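You operate a simulated robot arm through the tools that you are given. There is no shell and no other tool.

You run a simulated robot arm. Do the job below in one go: nothing can be reset, and whatever is moved stays where it is left.

JOB
Rub the dried ink off the slab with the yellow rag and wash.
Fine: open the wash box, wet the rag, put it back after and shut the lid. Where these are worked on the way, their far stop is far enough and under half their travel is too little: lid of the wash box. What is to be rubbed or washed off counts as gone when no trace of it is left.

The check looks at the end state, three seconds after you hand in, the way a careful person would. Anything else that was tipped, shoved, dropped, spilled or broken makes it a failure. Lids that push on must go on centred and level and be pressed home; caps that screw on are set level and turned clockwise until they are tight.

ROBOT AND FRAMES
A 7-joint arm with a two-finger parallel gripper, fixed in place. Base frame: the origin is on the floor under the middle of its stand, x ahead of it, y to its left, z up; the work surface is at about z = 850. Readings come in mm, rad, newtons and seconds.
With the tool pointing down near the work surface it reaches from about 100 to 640 mm from the base axis. Its first joint turns from -1.152 to 1.152 rad. Payload 1.57 kg.
The tool frame sits at the grasp point between the pads (the TCP): z along the fingers, y along the line on which they close. The tips reach 30 mm beyond it. Largest opening 80 mm; finger width 17, thickness 12; the body of the gripper, 40 by 82 mm, starts 80 mm behind the TCP.
Orientation is told as [roll, pitch, yaw] about the base's x, y, z axes, in that order, counted from this pose: with the fingers straight down and closing along the base's y, the tool's x points along the base's -x, its y along +y and its z along -z.

CONTROLS
- The arm moves only by the tool send_rows. Its argument "increments" is a list of rows, each an object (a shift or turn left out is 0, a gripper value left out holds the last) with "dp": the shift along the base's x, y, z in mm, a list of three; "rot": the turn, a rotation vector about the base's x, y, z in rad, a list of three; "hand": the gripper command, from -1 (shut) to 1 (fully open), values between in proportion. In form: [{"dp": [tx, ty, tz], "rot": [wx, wy, wz], "hand": hand}, ...]. A call has 1 to 20 rows; each row shifts and turns the commanded pose from where the row before left it. Rows are played at 5 a second. More than 50 mm and 0.15 rad between two rows, or a gripper value outside its range, and nothing of the call is played. A pose out of reach is approached as far as the arm can. The call stops where the force on the tool passes 40 N (or 10 N more than at its start, if that is more) or the arm is blocked; 0.2 s more then pass. The fingers move at their own pace (about 72 mm/s each) and stop on an object; they squeeze with about 31 N. The grip force told is the motor's: it shows also when the fingers shut on nothing. Time passes only in rows, and 0.2 s behind the last, so rows that do not move let the fingers close. The reply holds the time, the measured pose of the TCP, the force on the tool along the base axes, the opening and the grip force, in the units named above and with some noise, with the torque about the TCP (base axes, N m) and any sound that the robot's microphone picked up.
- Cameras (640 x 400 px; columns grow to the right, rows downward): "scene" is fixed at [52.2, 432.5, 1417.1]; the picture's right is [-0.78, -0.62, 0.00], its down [-0.39, 0.49, -0.78] and it looks along [0.49, -0.61, -0.62] (base axes); focal length 298 px, centre (320, 200). "wrist" rides on the gripper at [72, -7, -122] in the tool frame; the picture's right is [0.09, 1.00, 0.00], its down [-0.84, 0.08, -0.54] and it looks along [-0.54, 0.05, 0.84] (tool axes); focal length 238 px, centre (320, 200). There is no depth. A picture from a camera that has moved, and an enlarged one, comes with that camera's place and axes in the base frame and with its lens.
- camera(camera): a new picture of that camera. No time passes.
- inspect(camera, box): a new picture of the part [left, top, right, bottom] of that camera's present view, enlarged. No time passes.
- hand_in(): hands the job in; it is judged then, once.

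Nothing tells you positions but the pictures and the camera data. Unless the task says otherwise, let go and move clear before handing in.

The tools are called after "Request:" as a command line: name --argument value ..., lists and objects as JSON in quotes. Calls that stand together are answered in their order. send_rows: Moves the arm, as the interface text tells. Its arguments: {"type":"object","properties":{"increments":{"type":"array","items":{"type":"object","properties":{"dp":{"type":"array","items":{"type":"number"}},"rot":{"type":"array","items":{"type":"number"}},"hand":{"type":"number"}}}}},"required":["increments"]} The other tools are called the same way: camera (camera) takes a picture; inspect (camera, box) takes an enlarged picture of a part of a camera's view; hand_in () hands the job in.

At the start:

```text
time: 0.0
tcp_pos: [387.3, 5.3, 1203.6]
tool_rot: [0.001, -0.001, 0.0]
ft_force: [0.3, 0.1, 0.7]
wrist_torque: [0.02, 0.0, -0.01]
opening: 79.9
grip_force: 0.1
```

scene: 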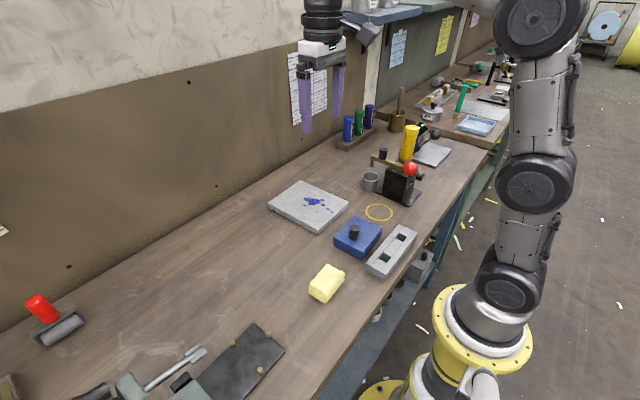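
wrist: 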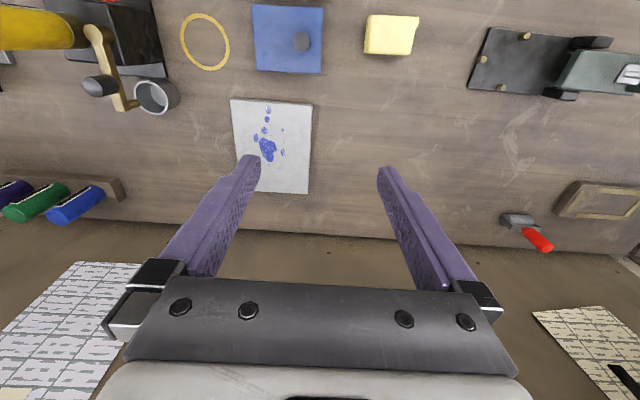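

I see a slab with blue ink, a blue box with a dark knob (probably the wash box), and a yellow block or rag on the bench. I'll look at these closer before I move.

Request:
inspect --camera "scene" --box '[260, 160, 440, 310]'

Request:
inspect --camera "wrist" --box '[220, 0, 430, 130]'

Request:
inspect --camera "scene" --box '[320, 210, 420, 280]'

Request:
inspect --camera "wrist" --box '[220, 90, 330, 200]'

```text
2.67 times, centred on (350, 235) of scene
camera zoom: at [52.2, 432.5, 1417.1], right [-0.78, -0.62, 0.0], down [-0.39, 0.49, -0.78], along [0.49, -0.61, -0.62], focal length 795 px, centre (240, 107)
```

zoom: 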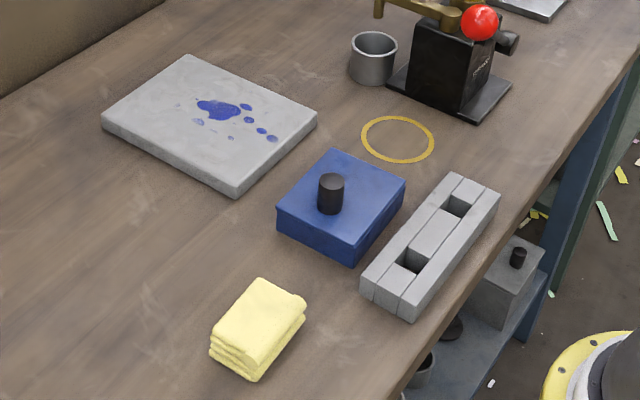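

```text
3.05 times, centred on (325, 65) of wrist
camera zoom: at [315.2, -1.0, 1326.0], right [-0.09, 1.0, 0.0], down [0.84, 0.08, 0.54], along [0.54, 0.05, -0.84], focal length 726 px, centre (305, 611)
```

zoom: 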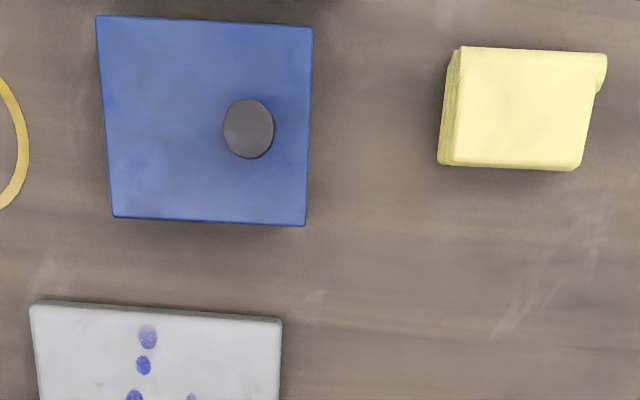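

```text
5.71 times, centred on (370, 245) of scene
camera zoom: at [52.2, 432.5, 1417.1], right [-0.78, -0.62, 0.0], down [-0.39, 0.49, -0.78], along [0.49, -0.61, -0.62], focal length 1703 px, centre (34, -57)
```

zoom: 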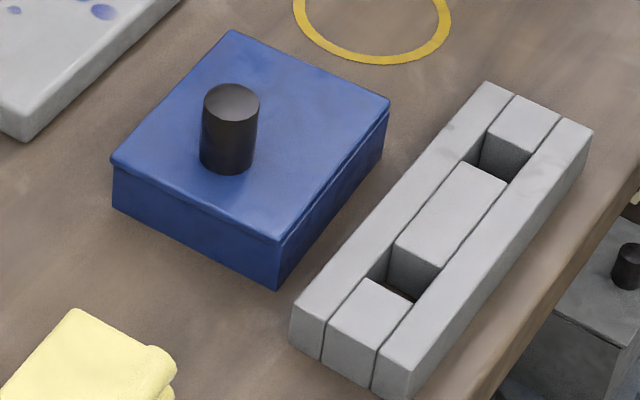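

```text
3.64 times, centred on (275, 145) of wrist
camera zoom: at [315.2, -1.0, 1326.0], right [-0.09, 1.0, 0.0], down [0.84, 0.08, 0.54], along [0.54, 0.05, -0.84], focal length 867 px, centre (484, 400)
```

zoom: 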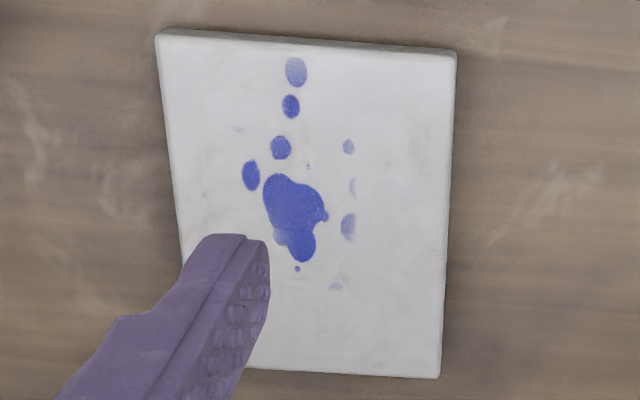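

The blue box sits at about x 270–355, y −103 to 3, with its top near z 882. Its knob is off-centre, toward +y. The rag is near x 272–318, y 70–143, and the slab is near (496, −74). I'll move in for a close view with the wrist camera to learn how the lid works.

Request:
send_rows --increments '[{"dp": [-35, -10, -40]}, {"dp": [-35, -10, -40]}, {"dp": [-35, -10, -40]}, {"dp": [-35, -10, -40]}, {"dp": [0, 0, -30]}, {"dp": [0, 0, 0]}]'

Request:
camera --camera "wrist"

Request:
camera --camera "scene"

```text
refused: row 1 steps farther than a row can; nothing moved
```

```text
taken
camera wrist: at [315.2, -1.0, 1326.0], right [-0.09, 1.0, 0.0], down [0.84, 0.08, 0.54], along [0.54, 0.05, -0.84], focal length 238 px, centre (320, 200)
```

wrist: 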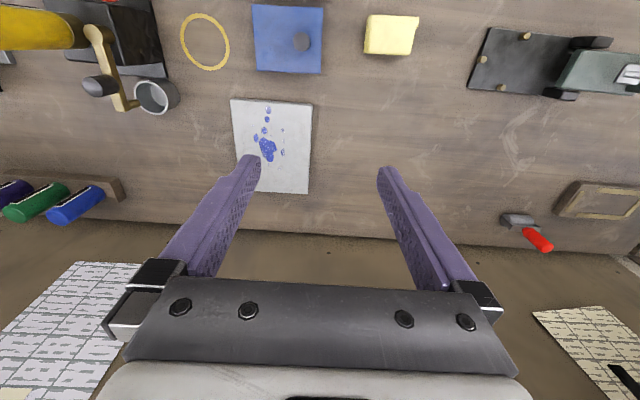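

```text
taken
```

scene: 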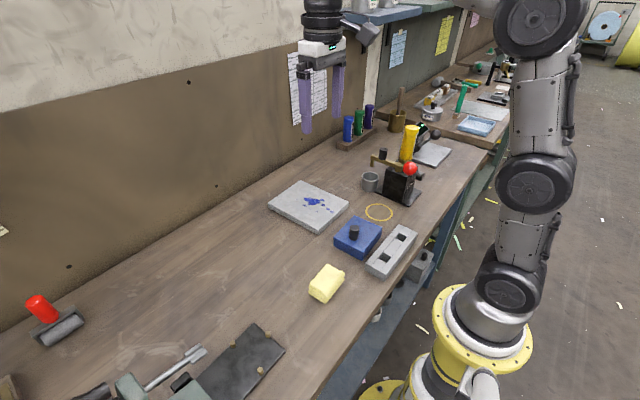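

The move was refused because a step was longer than 50 mm. I'll use smaller steps toward the same viewing spot above the box.

Request:
send_rows --increments '[{"dp": [-28, -10, -38]}, {"dp": [-28, -10, -38]}, {"dp": [-28, -10, -38]}, {"dp": [-28, -10, -38]}, {"dp": [-28, -5, -38]}, {"dp": [0, 0, 0]}]'

Request:
camera --camera "wrist"

Request:
camera --camera "scene"

```text
time: 1.4
tcp_pos: [247.3, -38.6, 1010.3]
tool_rot: [0.001, -0.001, 0.0]
ft_force: [-0.1, 0.0, 0.4]
wrist_torque: [-0.03, 0.02, 0.01]
opening: 79.8
grip_force: 0.1
```

```text
taken
camera wrist: at [174.0, -44.6, 1132.0], right [-0.09, 1.0, 0.0], down [0.84, 0.08, 0.54], along [0.54, 0.05, -0.84], focal length 238 px, centre (320, 200)
```

wrist: 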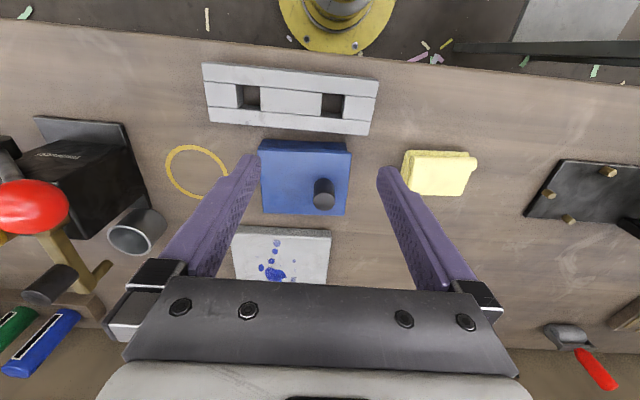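

```text
taken
```

scene: 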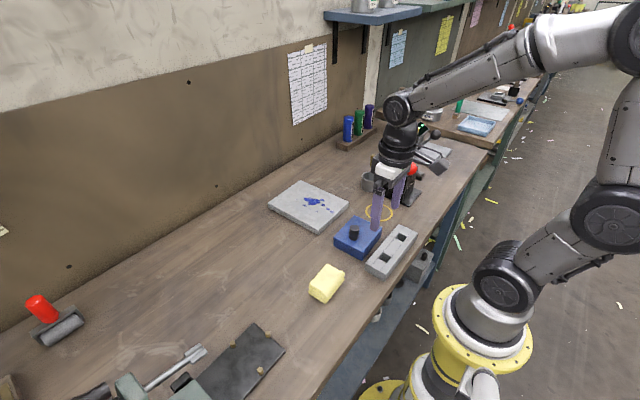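

The box is centred in this view. I'll enlarge it to find the lid seam and any hinge.

Request:
inspect --camera "wrist" --box '[240, 125, 370, 225]'

Request:
inspect --camera "scene" --box '[325, 210, 395, 265]'

Request:
inspect --camera "wrist" --box '[390, 130, 490, 210]'

```text
4.00 times, centred on (305, 175) of wrist
camera zoom: at [174.0, -44.6, 1132.0], right [-0.09, 1.0, 0.0], down [0.84, 0.08, 0.54], along [0.54, 0.05, -0.84], focal length 953 px, centre (380, 300)
```

zoom: 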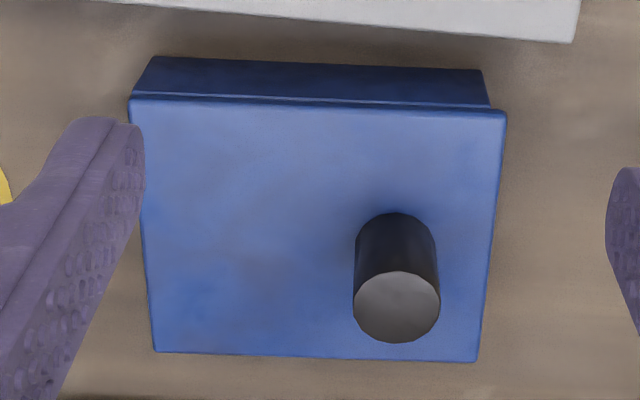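

```text
7.27 times, centred on (360, 238) of scene
camera zoom: at [52.1, 432.5, 1417.1], right [-0.78, -0.62, 0.0], down [-0.39, 0.49, -0.78], along [0.49, -0.61, -0.62], focal length 2168 px, centre (29, -73)
```

zoom: 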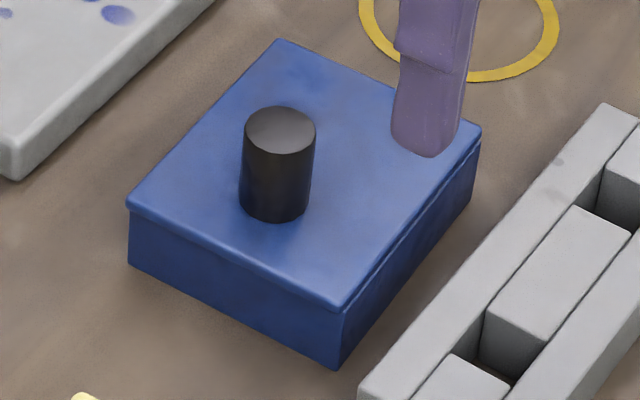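

```text
5.00 times, centred on (440, 170) of wrist
camera zoom: at [174.0, -44.6, 1132.0], right [-0.09, 1.0, 0.0], down [0.84, 0.08, 0.54], along [0.54, 0.05, -0.84], focal length 1192 px, centre (-280, 350)
```

zoom: 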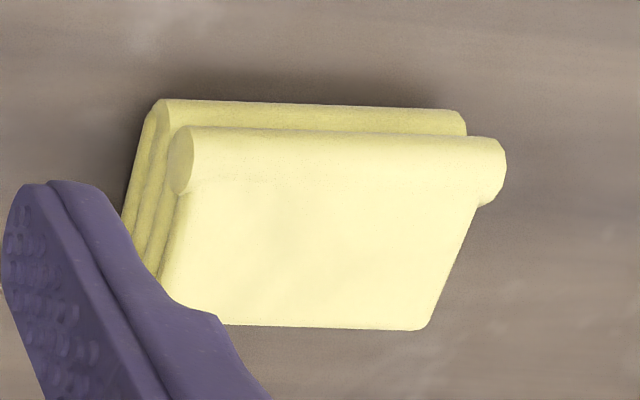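

The lid overhangs at the +y side, so the hinge may be along −y or the lid may slide. I'll turn the tool 90° to look from the −y side. The same yaw will also suit gripping the rag across its narrow width.

Request:
send_rows --increments '[{"dp": [6, -6, 0], "rot": [0, 0, 0.143]}, {"dp": [6, -6, 0], "rot": [0, 0, 0.143]}, {"dp": [6, -6, 0], "rot": [0, 0, 0.143]}, {"dp": [6, -6, 0], "rot": [0, 0, 0.143]}, {"dp": [6, -6, 0], "rot": [0, 0, 0.143]}, {"dp": [6, -6, 0], "rot": [0, 0, 0.143]}, {"dp": [6, -6, 0], "rot": [0, 0, 0.143]}, {"dp": [6, -6, 0], "rot": [0, 0, 0.143]}, {"dp": [6, -6, 0], "rot": [0, 0, 0.143]}, {"dp": [6, -6, 0], "rot": [0, 0, 0.143]}, {"dp": [3, -6, 0], "rot": [0, 0, 0.141]}, {"dp": [0, 0, 0]}]'

Request:
camera --camera "wrist"

Request:
camera --camera "scene"

```text
time: 4.0
tcp_pos: [310.5, -105.9, 1012.7]
tool_rot: [0.001, 0.0, 1.571]
ft_force: [0.4, -0.3, 0.0]
wrist_torque: [0.02, -0.01, -0.01]
opening: 80.1
grip_force: 0.0
```

```text
taken
camera wrist: at [317.1, -177.9, 1135.4], right [-1.0, -0.09, 0.0], down [-0.08, 0.84, 0.54], along [-0.05, 0.54, -0.84], focal length 238 px, centre (320, 200)
```

wrist: 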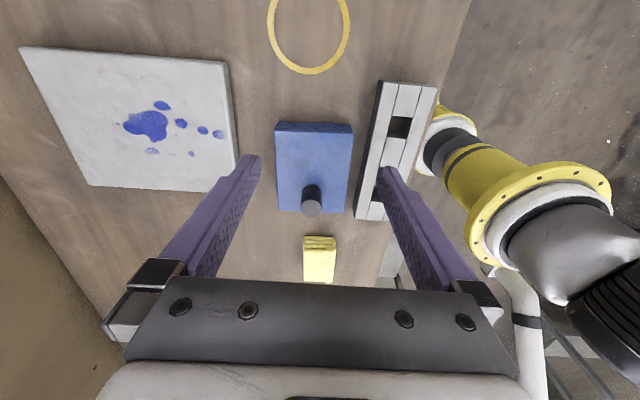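

```text
taken
```

scene: 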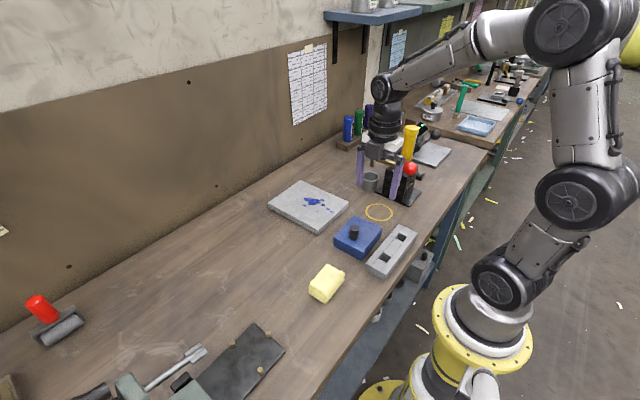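

Request:
inspect --camera "wrist" --box '[260, 105, 370, 225]'

Request:
inspect --camera "wrist" --box '[265, 110, 365, 160]'

Request:
inspect --camera "wrist" --box '[10, 30, 260, 200]'

```text
3.33 times, centred on (315, 165) of wrist
camera zoom: at [317.1, -177.9, 1135.4], right [-1.0, -0.09, 0.0], down [-0.08, 0.84, 0.54], along [-0.05, 0.54, -0.84], focal length 794 px, centre (337, 317)
```

zoom: 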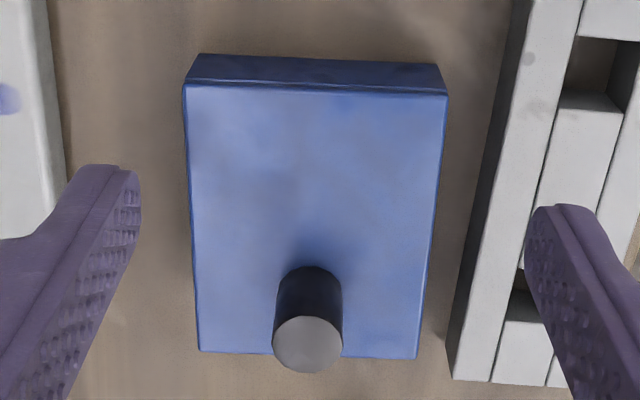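

```text
6.40 times, centred on (315, 135) of wrist
camera zoom: at [317.1, -177.9, 1135.4], right [-1.0, -0.09, 0.0], down [-0.08, 0.84, 0.54], along [-0.05, 0.54, -0.84], focal length 1525 px, centre (352, 616)
```

zoom: 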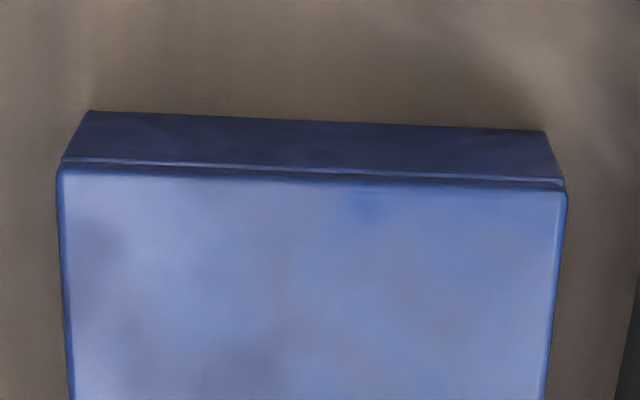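

```text
2.35 times, centred on (135, 115) of wrist
camera zoom: at [317.1, -177.9, 1135.4], right [-1.0, -0.09, 0.0], down [-0.08, 0.84, 0.54], along [-0.05, 0.54, -0.84], focal length 561 px, centre (755, 400)
```

zoom: 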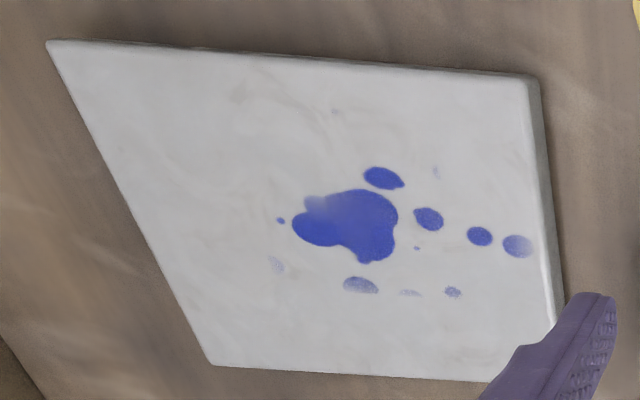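

The lid sits flush along −y and overhangs along +y, so it looks hinged at the −y edge with its axis along x. I place the knob at (313, −27), with its top near z 918 and about 23 mm across. I'll come over it half open and check alignment before gripping.

Request:
send_rows --increments '[{"dp": [1, 40, 0], "hand": 0}, {"dp": [1.3, 38.8, 0]}, {"dp": [0, 0, -30]}, {"dp": [0, 0, -17]}, {"dp": [0, 0, 0]}]'

Request:
camera --camera "wrist"

Request:
inspect --camera "scene" --box '[300, 170, 420, 270]'

```text
time: 5.2
tcp_pos: [316.4, -27.1, 966.2]
tool_rot: [0.002, 0.001, 1.568]
ft_force: [0.3, 0.2, 0.1]
wrist_torque: [0.02, -0.02, 0.03]
opening: 40.1
grip_force: 0.0
```

```text
taken
camera wrist: at [322.0, -99.4, 1089.7], right [-1.0, -0.09, 0.0], down [-0.08, 0.84, 0.54], along [-0.05, 0.54, -0.84], focal length 238 px, centre (320, 200)
```

wrist: 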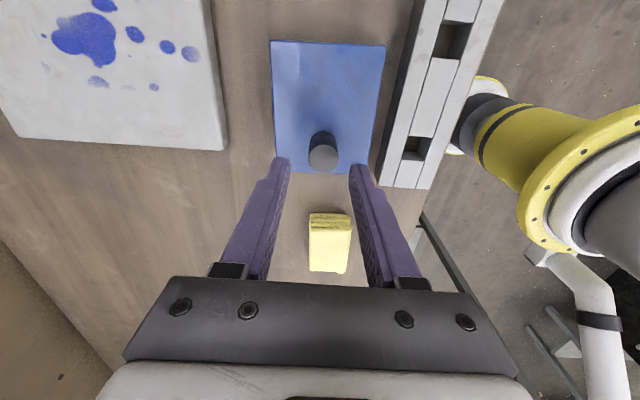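

```text
4.00 times, centred on (360, 220) of scene
camera zoom: at [52.2, 432.5, 1417.1], right [-0.78, -0.62, 0.0], down [-0.39, 0.49, -0.78], along [0.49, -0.61, -0.62], focal length 1192 px, centre (160, 120)
```

zoom: 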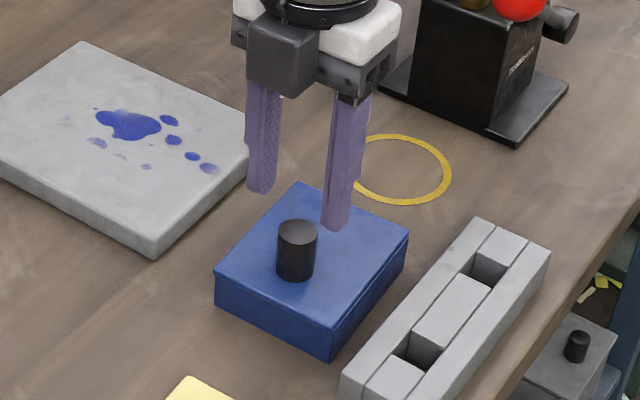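

The knob lies between the fingers, about 2.5 mm toward −x of the tool centre. I'll correct that, descend around it and close.

Request:
send_rows --increments '[{"dp": [-2.3, 0, -16]}, {"dp": [0, 0, -16]}, {"dp": [0, 0, -15]}, {"dp": [0, 0, 0]}, {"dp": [0, 0, 0]}]'

Request:
camera --camera "wrist"

Request:
inspect --camera "scene" --box '[300, 170, 420, 270]'

```text
time: 6.4
tcp_pos: [310.9, -26.1, 920.8]
tool_rot: [0.0, -0.001, 1.571]
ft_force: [-0.3, 0.7, -0.2]
wrist_torque: [0.01, -0.03, 0.0]
opening: 40.1
grip_force: 0.1
```

```text
taken
camera wrist: at [317.7, -97.6, 1042.8], right [-1.0, -0.09, 0.0], down [-0.08, 0.84, 0.54], along [-0.05, 0.54, -0.84], focal length 238 px, centre (320, 200)
```

wrist: 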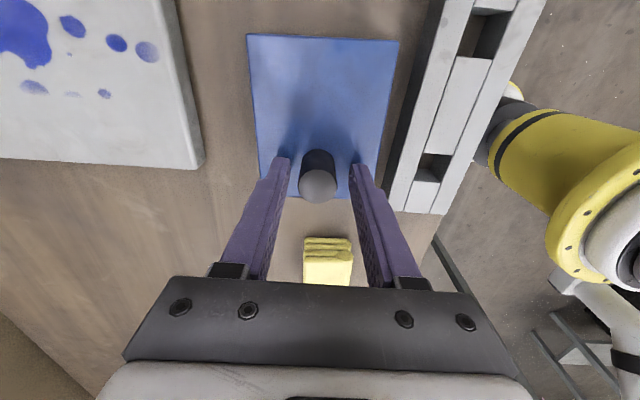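

```text
4.00 times, centred on (360, 220) of scene
camera zoom: at [52.2, 432.5, 1417.1], right [-0.78, -0.62, 0.0], down [-0.39, 0.49, -0.78], along [0.49, -0.61, -0.62], focal length 1192 px, centre (160, 120)
```

zoom: 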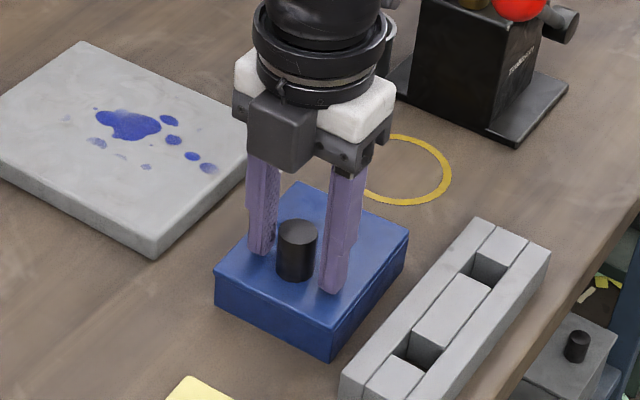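

The knob is centred between the fingers. I'll close on it.

Request:
send_rows --increments '[{"hand": -1}, {"dp": [0, 0, 0]}, {"dp": [0, 0, 0]}]'

Request:
inspect --camera "scene" --box '[300, 170, 420, 270]'

```text
time: 7.2
tcp_pos: [311.9, -26.2, 920.9]
tool_rot: [0.002, -0.001, 1.571]
ft_force: [3.6, 1.3, -0.5]
wrist_torque: [-0.03, -0.06, 0.07]
opening: 22.9
grip_force: 31.5
```

```text
4.00 times, centred on (360, 220) of scene
camera zoom: at [52.3, 432.5, 1417.1], right [-0.78, -0.62, 0.0], down [-0.39, 0.49, -0.78], along [0.49, -0.61, -0.62], focal length 1192 px, centre (160, 120)
```

zoom: 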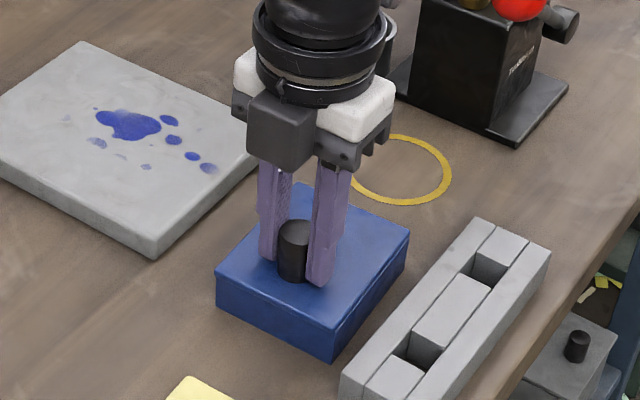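

I have the knob, with the opening at 22.9 mm. I'll lift a few millimetres and read the forces to learn whether the lid hinges or slides.

Request:
send_rows --increments '[{"dp": [0, 0, 2]}, {"dp": [0, 0, 2]}, {"dp": [0, 0, 0]}]'

Request:
inspect --camera "scene" --box '[300, 170, 420, 270]'

```text
time: 8.0
tcp_pos: [310.1, -27.7, 923.0]
tool_rot: [0.005, -0.001, 1.571]
ft_force: [-1.9, -0.2, -0.8]
wrist_torque: [0.28, 0.03, 0.06]
opening: 22.9
grip_force: 31.3
```

```text
4.00 times, centred on (360, 220) of scene
camera zoom: at [52.1, 432.5, 1417.1], right [-0.78, -0.62, 0.0], down [-0.39, 0.49, -0.78], along [0.49, -0.61, -0.62], focal length 1192 px, centre (160, 120)
```

zoom: 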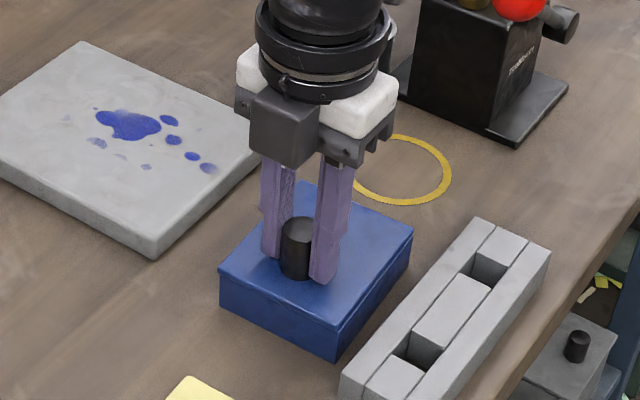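

The lid seems to have moved with little force and a torque about x, which fits a hinge. I'll look closer to be sure the whole box isn't lifting.

Request:
inspect --camera "scene" --box '[345, 215, 415, 265]'

Request:
inspect --camera "wrist" --box '[235, 20, 415, 210]'

Request:
inspect --camera "scene" --box '[325, 210, 395, 265]'

```text
8.00 times, centred on (380, 240) of scene
camera zoom: at [52.1, 432.5, 1417.1], right [-0.78, -0.62, 0.0], down [-0.39, 0.49, -0.78], along [0.49, -0.61, -0.62], focal length 2384 px, centre (-160, -120)
```

zoom: 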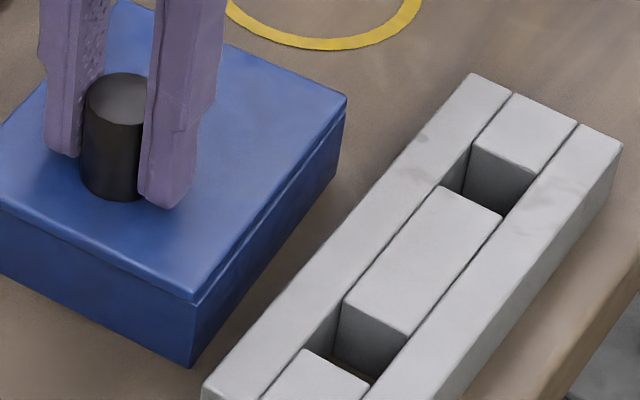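

```text
2.11 times, centred on (325, 115) of wrist
camera zoom: at [317.0, -98.6, 1045.5], right [-1.0, -0.09, 0.0], down [-0.07, 0.84, 0.54], along [-0.05, 0.54, -0.84], focal length 502 px, centre (310, 379)
```

zoom: 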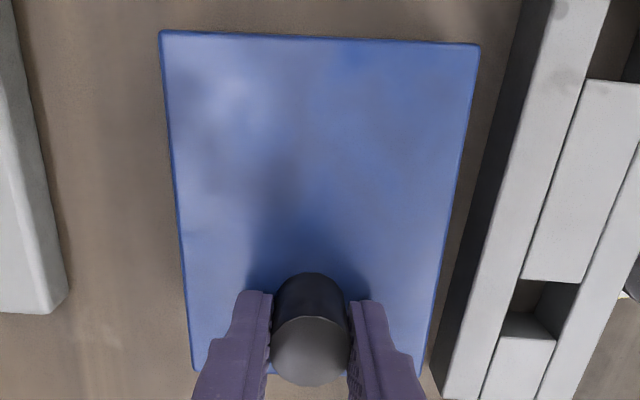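

```text
7.27 times, centred on (360, 238) of scene
camera zoom: at [52.1, 432.5, 1417.1], right [-0.78, -0.62, 0.0], down [-0.39, 0.49, -0.78], along [0.49, -0.61, -0.62], focal length 2168 px, centre (29, -73)
```

zoom: 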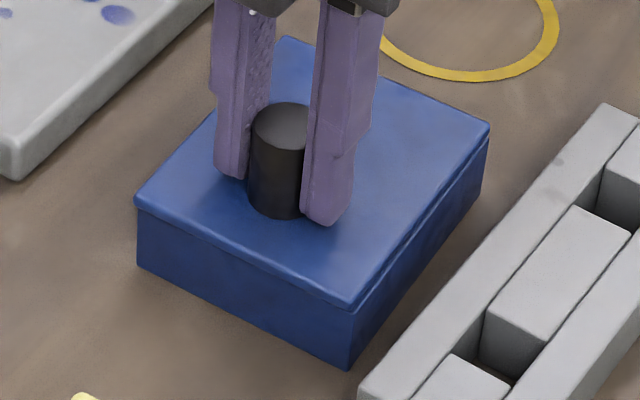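

The forces fit a hinge along the −y edge: the tool was pulled about 1.5 mm toward −y, as the arc would do. I'll follow the arc a little further while turning the tool with the lid, then check again.

Request:
send_rows --increments '[{"dp": [0, -1.7, 0.6], "rot": [0.04, 0, 0]}, {"dp": [0, -1.8, 2.1], "rot": [0.04, 0, 0]}, {"dp": [0, -1.8, 2.1], "rot": [0.04, 0, 0]}, {"dp": [0, 0, 0]}]'

Request:
inspect --camera "scene" --box '[325, 210, 395, 265]'

Request:
inspect --camera "wrist" --box '[235, 20, 415, 210]'

```text
time: 9.0
tcp_pos: [310.5, -32.9, 928.7]
tool_rot: [-0.001, -0.12, 1.571]
ft_force: [-0.1, -1.7, 6.7]
wrist_torque: [-0.56, 0.64, 0.17]
opening: 22.7
grip_force: 31.1
```

```text
7.27 times, centred on (360, 238) of scene
camera zoom: at [52.1, 432.5, 1417.1], right [-0.78, -0.62, 0.0], down [-0.39, 0.49, -0.78], along [0.49, -0.61, -0.62], focal length 2168 px, centre (29, -73)
```

zoom: 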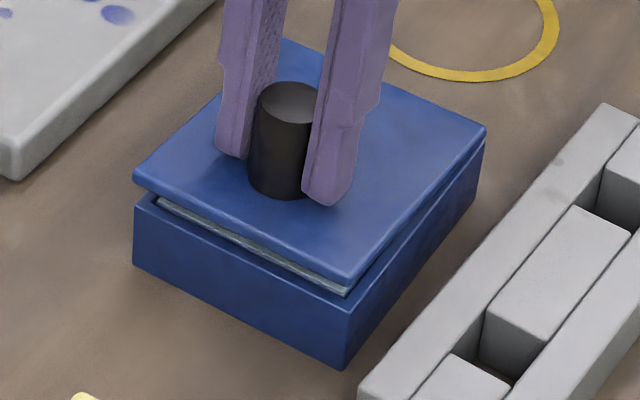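

```text
2.11 times, centred on (325, 115) of wrist
camera zoom: at [317.7, -117.5, 1042.6], right [-1.0, -0.09, -0.01], down [-0.08, 0.77, 0.64], along [-0.05, 0.64, -0.77], focal length 502 px, centre (310, 379)
```

zoom: 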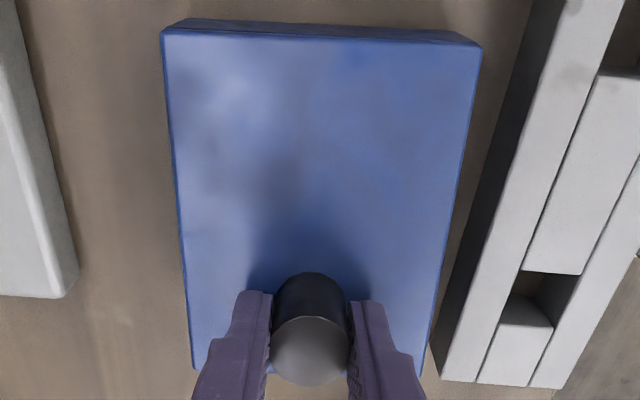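

The lid is hinged: its +y edge has risen and the gap shows. There's a press with a red ball behind the hinge, near (270, −207, 1010), so I'll keep the gripper about upright and let the knob pivot between the pads as I follow the arc.

Request:
send_rows --increments '[{"dp": [0, -3.0, 6.4], "rot": [-0.03, 0, 0]}, {"dp": [0, -4.2, 6.9], "rot": [-0.03, 0, 0]}, {"dp": [0, 0, 0]}]'

Request:
inspect --camera "scene" --box '[325, 210, 395, 265]'

```text
time: 9.8
tcp_pos: [311.4, -38.5, 941.7]
tool_rot: [0.003, -0.062, 1.568]
ft_force: [0.3, 1.6, -3.8]
wrist_torque: [0.34, 0.1, -0.02]
opening: 23.0
grip_force: 30.6
```

```text
7.27 times, centred on (360, 238) of scene
camera zoom: at [52.2, 432.5, 1417.1], right [-0.78, -0.62, 0.0], down [-0.39, 0.49, -0.78], along [0.49, -0.61, -0.62], focal length 2168 px, centre (29, -73)
```

zoom: 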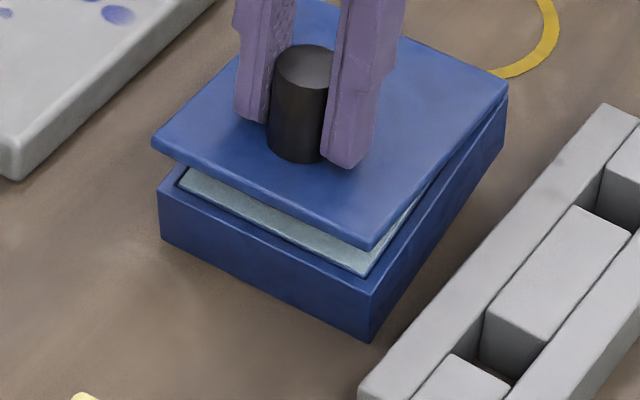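

The box itself moved: the pads gripped so firmly that turning the tool back lifted and dragged the hinge end. I'll reverse those two rows to set it down again, then keep the tool turning rigidly with the lid.

Request:
send_rows --increments '[{"dp": [0, 4.2, -6.9], "rot": [0.03, 0, 0]}, {"dp": [0, 3.0, -6.4], "rot": [0.03, 0, 0]}, {"dp": [0, 0, 0]}]'

Request:
inspect --camera "scene" --box '[325, 210, 395, 265]'

Request:
camera --camera "wrist"

```text
time: 10.6
tcp_pos: [312.5, -30.9, 930.2]
tool_rot: [-0.002, -0.119, 1.571]
ft_force: [-0.4, -3.3, 3.7]
wrist_torque: [-0.42, 0.48, 0.11]
opening: 22.9
grip_force: 30.7
```

```text
7.27 times, centred on (360, 238) of scene
camera zoom: at [52.1, 432.4, 1417.2], right [-0.78, -0.62, 0.0], down [-0.39, 0.49, -0.78], along [0.49, -0.61, -0.62], focal length 2168 px, centre (29, -73)
```

zoom: 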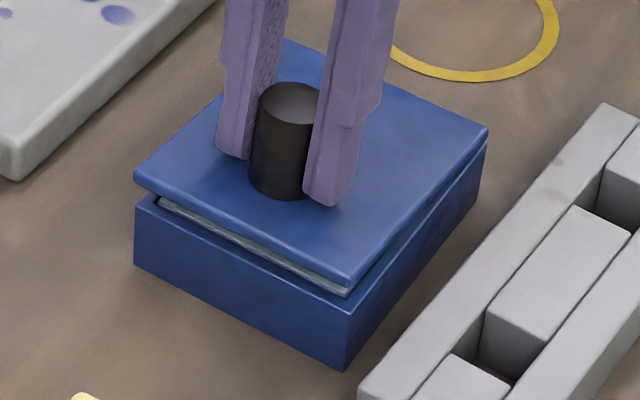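

```text
taken
camera wrist: at [317.2, -117.5, 1042.7], right [-1.0, -0.09, -0.01], down [-0.08, 0.77, 0.64], along [-0.05, 0.64, -0.77], focal length 238 px, centre (320, 200)
```

wrist: 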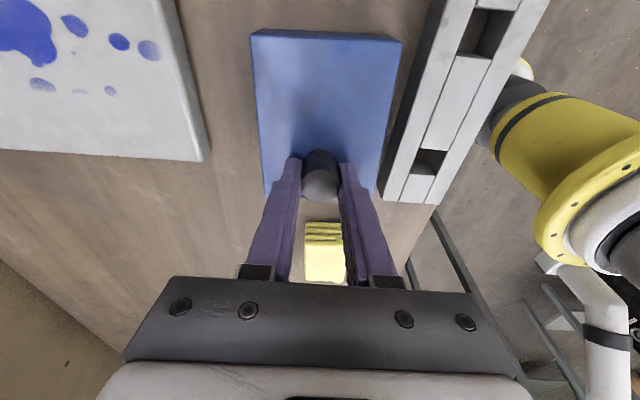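

Everything is back where it was, so the box was only lifted for a moment. The grip is rigid, so I'll test whether a gripper command close to the knob's width squeezes less and lets the knob pivot.

Request:
send_rows --increments '[{"hand": -0.46}, {"dp": [0, 0, 0]}, {"dp": [0, 0, 0]}]'

Request:
inspect --camera "scene" --box '[325, 210, 395, 265]'

```text
time: 11.4
tcp_pos: [312.0, -32.0, 929.7]
tool_rot: [-0.002, -0.12, 1.57]
ft_force: [1.6, -4.6, 5.0]
wrist_torque: [-0.61, 0.33, 0.23]
opening: 22.9
grip_force: 31.0
```

```text
7.27 times, centred on (360, 238) of scene
camera zoom: at [52.2, 432.4, 1417.2], right [-0.78, -0.62, 0.0], down [-0.39, 0.49, -0.78], along [0.49, -0.61, -0.62], focal length 2168 px, centre (29, -73)
```

zoom: 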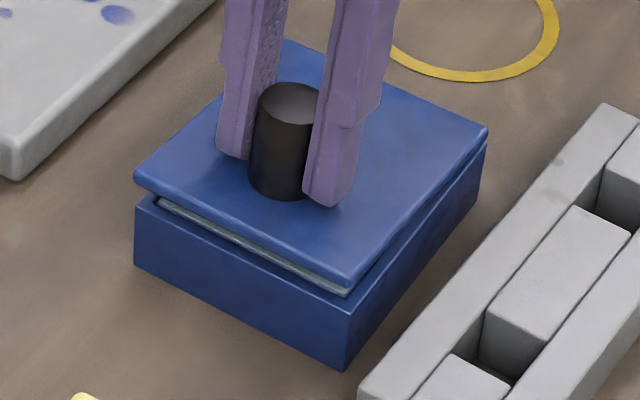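

The grip is still at full force with the target 1.3 mm under width. I'll try targets closer to 22.9 mm.

Request:
send_rows --increments '[{"hand": -0.435}, {"dp": [0, 0, 0]}]'

Request:
send_rows --increments '[{"hand": -0.425}, {"dp": [0, 0, 0]}]'

Request:
inspect --camera "scene" --box '[325, 210, 395, 265]'

```text
time: 12.0
tcp_pos: [310.1, -31.4, 928.5]
tool_rot: [0.001, -0.121, 1.57]
ft_force: [2.1, 0.4, 0.5]
wrist_torque: [0.02, 0.0, 0.0]
opening: 24.7
grip_force: 0.7
```

```text
time: 12.6
tcp_pos: [310.6, -32.1, 929.1]
tool_rot: [0.002, -0.12, 1.571]
ft_force: [1.4, 1.3, -0.6]
wrist_torque: [0.04, -0.02, 0.0]
opening: 24.6
grip_force: 0.7
```

```text
7.27 times, centred on (360, 238) of scene
camera zoom: at [52.2, 432.5, 1417.1], right [-0.78, -0.62, 0.0], down [-0.39, 0.49, -0.78], along [0.49, -0.61, -0.62], focal length 2168 px, centre (29, -73)
```

zoom: 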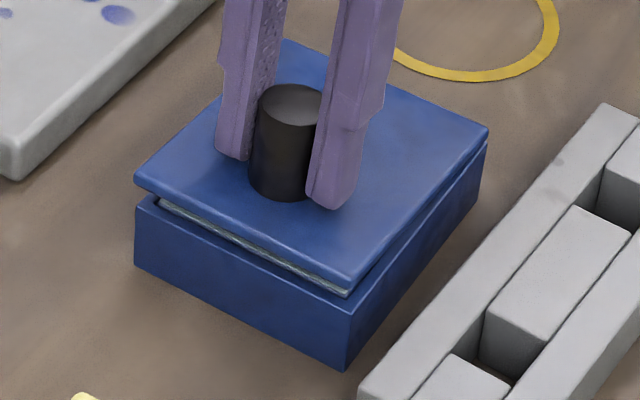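

The fingers loosened to 24.6 mm and the lid stayed put, so the hinge has friction and I can open it in stages. Camera clearance from the red ball is better with the tool yawed to −90°, so I'll back off and turn around.

Request:
send_rows --increments '[{"hand": 0.0}, {"dp": [0, -2.4, 20]}, {"dp": [0, -4.8, 40]}, {"dp": [0, 0, 40], "rot": [-0.12, 0, 0]}, {"dp": [0, 0, 0], "rot": [0, 0, -0.1496]}, {"rot": [0, 0, -0.1496]}, {"rot": [0, 0, -0.1496]}, {"rot": [0, 0, -0.1496]}, {"rot": [0, 0, -0.1496]}, {"rot": [0, 0, -0.1496]}, {"rot": [0, 0, -0.1496]}, {"rot": [0, 0, -0.1496]}, {"rot": [0, 0, -0.1496]}, {"rot": [0, 0, -0.1496]}, {"rot": [0, 0, -0.1496]}, {"rot": [0, 0, -0.1496]}]'

Request:
camera --camera "scene"

Request:
camera --camera "wrist"

```text
time: 16.0
tcp_pos: [309.6, -39.5, 1027.5]
tool_rot: [0.001, -0.001, -0.228]
ft_force: [-0.3, 0.6, 0.9]
wrist_torque: [0.0, -0.05, 0.02]
opening: 39.8
grip_force: 0.1
```

```text
taken
```

scene: 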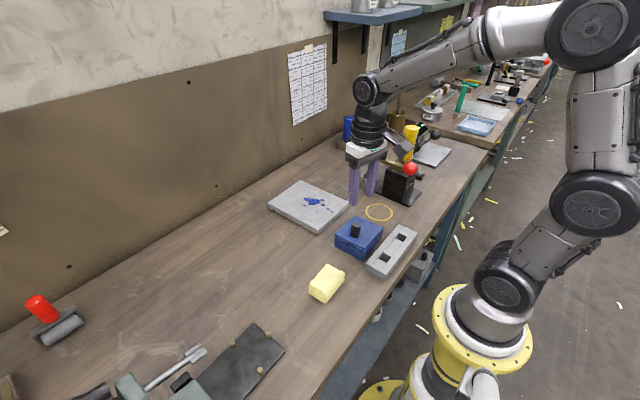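

```text
taken
camera wrist: at [238.3, -29.4, 1150.5], right [0.14, 0.99, 0.0], down [0.83, -0.11, 0.54], along [0.54, -0.07, -0.84], focal length 238 px, centre (320, 200)
```

wrist: 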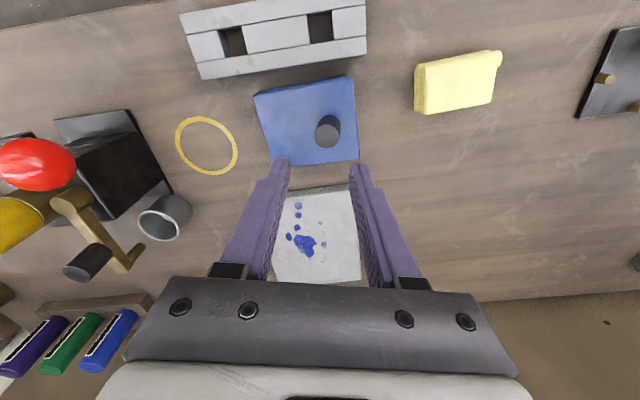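

The lid has stayed ajar. I'll finish the turn to yaw −90° and move toward +y for a look under the lid.

Request:
send_rows --increments '[{"dp": [0, 10, 0], "rot": [0, 0, -0.1492]}, {"dp": [0, 10, 0], "rot": [0, 0, -0.1492]}, {"dp": [0, 10, 0], "rot": [0, 0, -0.1492]}, {"dp": [0, 10, 0], "rot": [0, 0, -0.1492]}, {"dp": [0, 10, 0], "rot": [0, 0, -0.1492]}, {"dp": [0, 10, 0], "rot": [0, 0, -0.1492]}, {"dp": [0, 10, 0], "rot": [0, 0, -0.1492]}, {"dp": [0, 10, 0], "rot": [0, 0, -0.1492]}, {"dp": [0, 10, 0], "rot": [0, 0, -0.1492]}, {"dp": [0, 0, -20]}, {"dp": [0, 0, 0]}]'

Request:
camera --camera "wrist"

Request:
inspect --camera "scene" --box '[325, 210, 395, 265]'

```text
time: 18.4
tcp_pos: [309.4, 49.4, 1009.0]
tool_rot: [0.0, 0.001, -1.57]
ft_force: [0.1, 0.5, -0.1]
wrist_torque: [0.01, 0.01, 0.0]
opening: 40.1
grip_force: 0.0
```

```text
taken
camera wrist: at [302.2, 122.2, 1131.2], right [1.0, 0.09, 0.0], down [0.08, -0.84, 0.54], along [0.05, -0.54, -0.84], focal length 238 px, centre (320, 200)
```

wrist: 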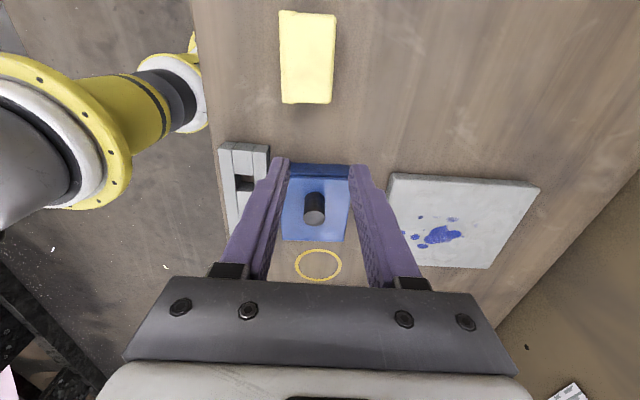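

```text
7.27 times, centred on (360, 238) of scene
camera zoom: at [52.2, 432.5, 1417.1], right [-0.78, -0.62, 0.0], down [-0.39, 0.49, -0.78], along [0.49, -0.61, -0.62], focal length 2168 px, centre (29, -73)
```

zoom: 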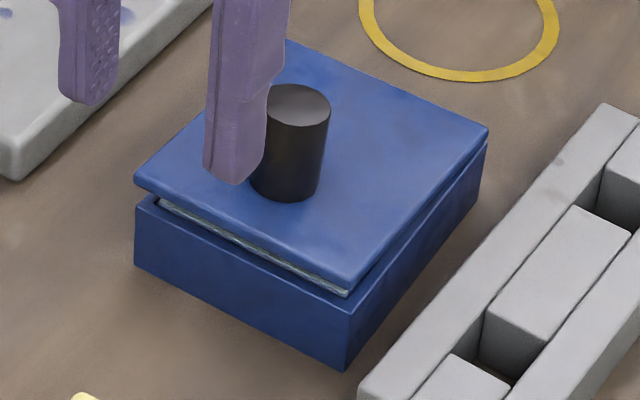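

Request:
inspect --camera "wrist" --box '[270, 150, 370, 250]'

Request:
inspect --camera "wrist" --box '[260, 0, 360, 120]'

Request:
inspect --camera "wrist" --box '[370, 160, 550, 280]'

```text
4.00 times, centred on (320, 200) of wrist
camera zoom: at [302.2, 122.2, 1131.2], right [1.0, 0.09, 0.0], down [0.08, -0.84, 0.54], along [0.05, -0.54, -0.84], focal length 953 px, centre (320, 200)
```

zoom: 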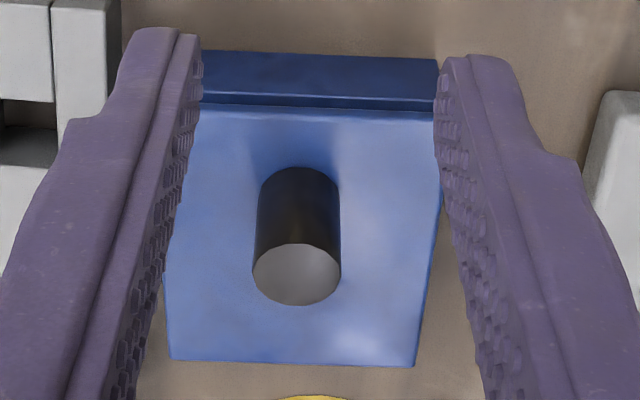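

```text
3.33 times, centred on (310, 60) of wrist
camera zoom: at [302.2, 122.2, 1131.2], right [1.0, 0.09, 0.0], down [0.08, -0.84, 0.54], along [0.05, -0.54, -0.84], focal length 794 px, centre (353, 667)
```

zoom: 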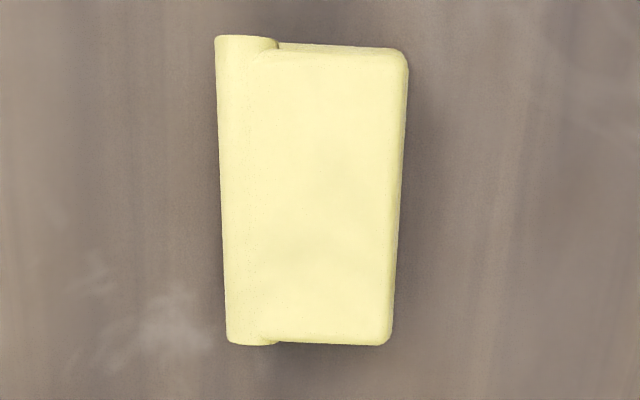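

```text
3.33 times, centred on (460, 220) of wrist
camera zoom: at [302.2, 122.2, 1131.2], right [1.0, 0.09, 0.0], down [0.08, -0.84, 0.54], along [0.05, -0.54, -0.84], focal length 794 px, centre (-147, 133)
```

zoom: 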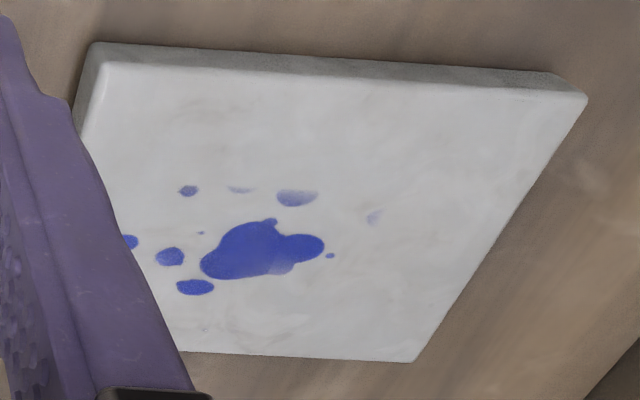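

The knob is now at about (310, −32) with its top near z 927, and the lid is still holding at roughly 0.12 rad. I'll line up above it with the same tilt and check before descending.

Request:
send_rows --increments '[{"dp": [0.5, -44, -14.5], "rot": [0.06, 0, 0]}, {"dp": [0.5, -44.2, -15], "rot": [0.06, 0, 0]}, {"dp": [0, 1.2, -10]}, {"dp": [0, 0, 0]}, {"dp": [0, 0, 0]}]'

Request:
camera --camera "wrist"

Request:
inspect --camera "scene" --box '[315, 180, 405, 270]'

```text
time: 19.6
tcp_pos: [309.6, -39.6, 967.5]
tool_rot: [0.001, 0.121, -1.566]
ft_force: [-0.1, -0.3, 0.4]
wrist_torque: [0.0, 0.03, -0.04]
opening: 40.0
grip_force: 0.0
```

```text
taken
camera wrist: at [302.7, 17.8, 1097.1], right [1.0, 0.09, 0.01], down [0.08, -0.9, 0.44], along [0.05, -0.44, -0.9], focal length 238 px, centre (320, 200)
```

wrist: 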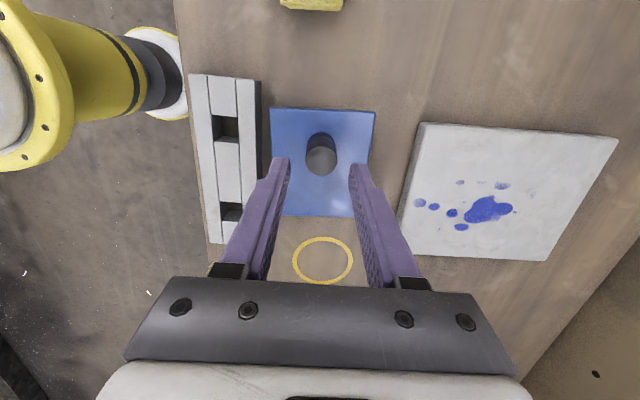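

```text
4.44 times, centred on (360, 225) of scene
camera zoom: at [52.2, 432.5, 1417.1], right [-0.78, -0.62, 0.0], down [-0.39, 0.49, -0.78], along [0.49, -0.61, -0.62], focal length 1325 px, centre (142, 89)
```

zoom: 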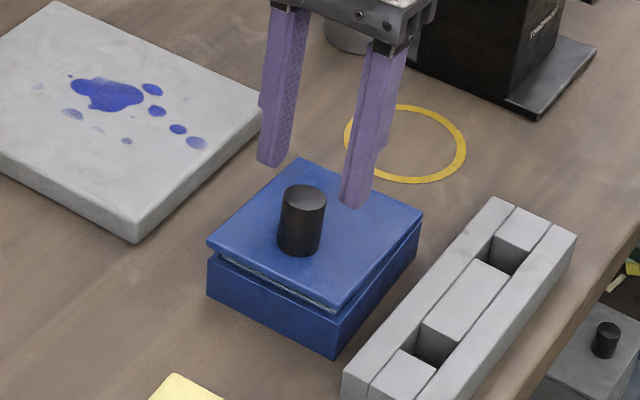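

The knob is centred between the fingers. I'll descend along the tool axis and close.

Request:
send_rows --increments '[{"dp": [0.3, 2.1, -13]}, {"dp": [0, 2.1, -13]}, {"dp": [0, 2.1, -13]}, {"dp": [0, 0, 0]}, {"dp": [0, 0, 0]}]'

Request:
send_rows --increments '[{"hand": -1}, {"dp": [0, 0, 0]}, {"dp": [0, 0, 0]}]'

Request:
inspect --camera "scene" --box '[325, 210, 395, 265]'

```text
time: 20.8
tcp_pos: [311.8, -32.3, 929.9]
tool_rot: [0.001, 0.12, -1.568]
ft_force: [0.6, 1.0, 0.1]
wrist_torque: [-0.02, 0.0, 0.01]
opening: 40.0
grip_force: 0.1
```

```text
time: 21.6
tcp_pos: [311.3, -29.7, 930.5]
tool_rot: [0.002, 0.121, -1.566]
ft_force: [0.7, -0.1, 0.9]
wrist_torque: [-0.01, 0.27, 0.06]
opening: 23.0
grip_force: 30.9
```

```text
7.27 times, centred on (360, 238) of scene
camera zoom: at [52.2, 432.5, 1417.1], right [-0.78, -0.62, 0.0], down [-0.39, 0.49, -0.78], along [0.49, -0.61, -0.62], focal length 2168 px, centre (29, -73)
```

zoom: 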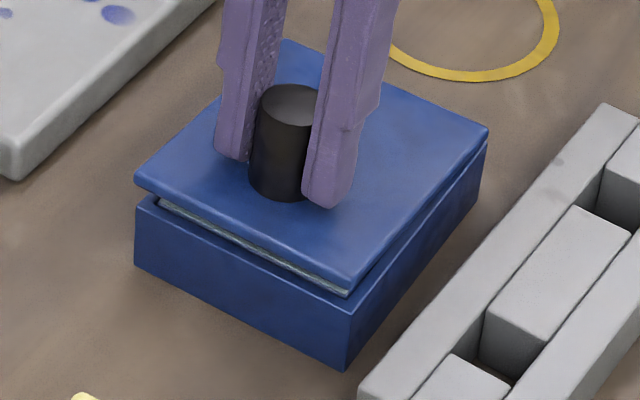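

The knob is gripped at the same tilt as the lid. Now I'll rotate the lid and tool together about the hinge, starting with a small step.

Request:
send_rows --increments '[{"dp": [0, -3.3, 4.3], "rot": [0.06, 0, 0]}, {"dp": [0, -3.6, 4.1], "rot": [0.06, 0, 0]}, {"dp": [0, 0, 0]}]'

Request:
inspect --camera "scene" --box '[325, 210, 395, 265]'

```text
time: 22.4
tcp_pos: [311.7, -37.9, 937.1]
tool_rot: [0.0, 0.242, -1.566]
ft_force: [-1.7, 2.4, 2.7]
wrist_torque: [-0.13, 0.59, 0.03]
opening: 22.8
grip_force: 30.8
```

```text
7.27 times, centred on (360, 238) of scene
camera zoom: at [52.1, 432.6, 1417.1], right [-0.78, -0.62, 0.0], down [-0.39, 0.49, -0.78], along [0.49, -0.61, -0.62], focal length 2168 px, centre (29, -73)
```

zoom: 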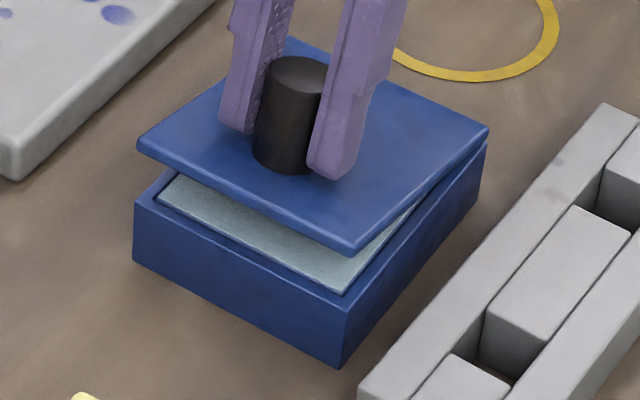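

It's working: the lid rises, the box stays put, and a pale wet pad shows inside. I'll keep following the arc.

Request:
send_rows --increments '[{"dp": [0, -3.8, 3.9], "rot": [0.06, 0, 0]}, {"dp": [0, -4.0, 3.7], "rot": [0.06, 0, 0]}, {"dp": [0, -4.3, 3.5], "rot": [0.06, 0, 0]}, {"dp": [0, 0, 0]}]'

Request:
inspect --camera "scene" --box '[315, 180, 405, 270]'

```text
time: 23.4
tcp_pos: [313.3, -49.5, 948.9]
tool_rot: [0.002, 0.42, -1.568]
ft_force: [0.9, -2.1, 0.9]
wrist_torque: [0.01, 0.15, 0.13]
opening: 23.0
grip_force: 31.2
```

```text
4.44 times, centred on (360, 225) of scene
camera zoom: at [52.2, 432.4, 1417.1], right [-0.78, -0.62, 0.0], down [-0.39, 0.49, -0.78], along [0.49, -0.61, -0.62], focal length 1325 px, centre (142, 89)
```

zoom: 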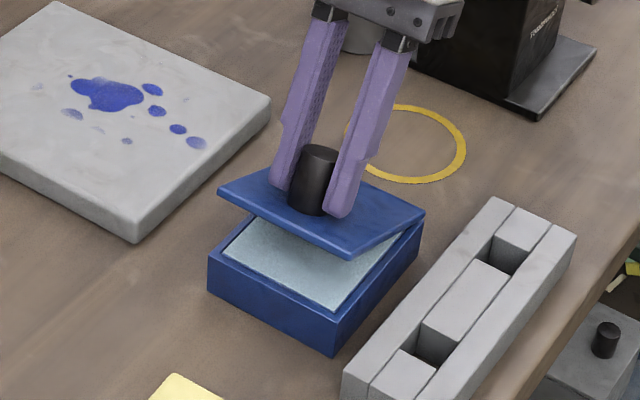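

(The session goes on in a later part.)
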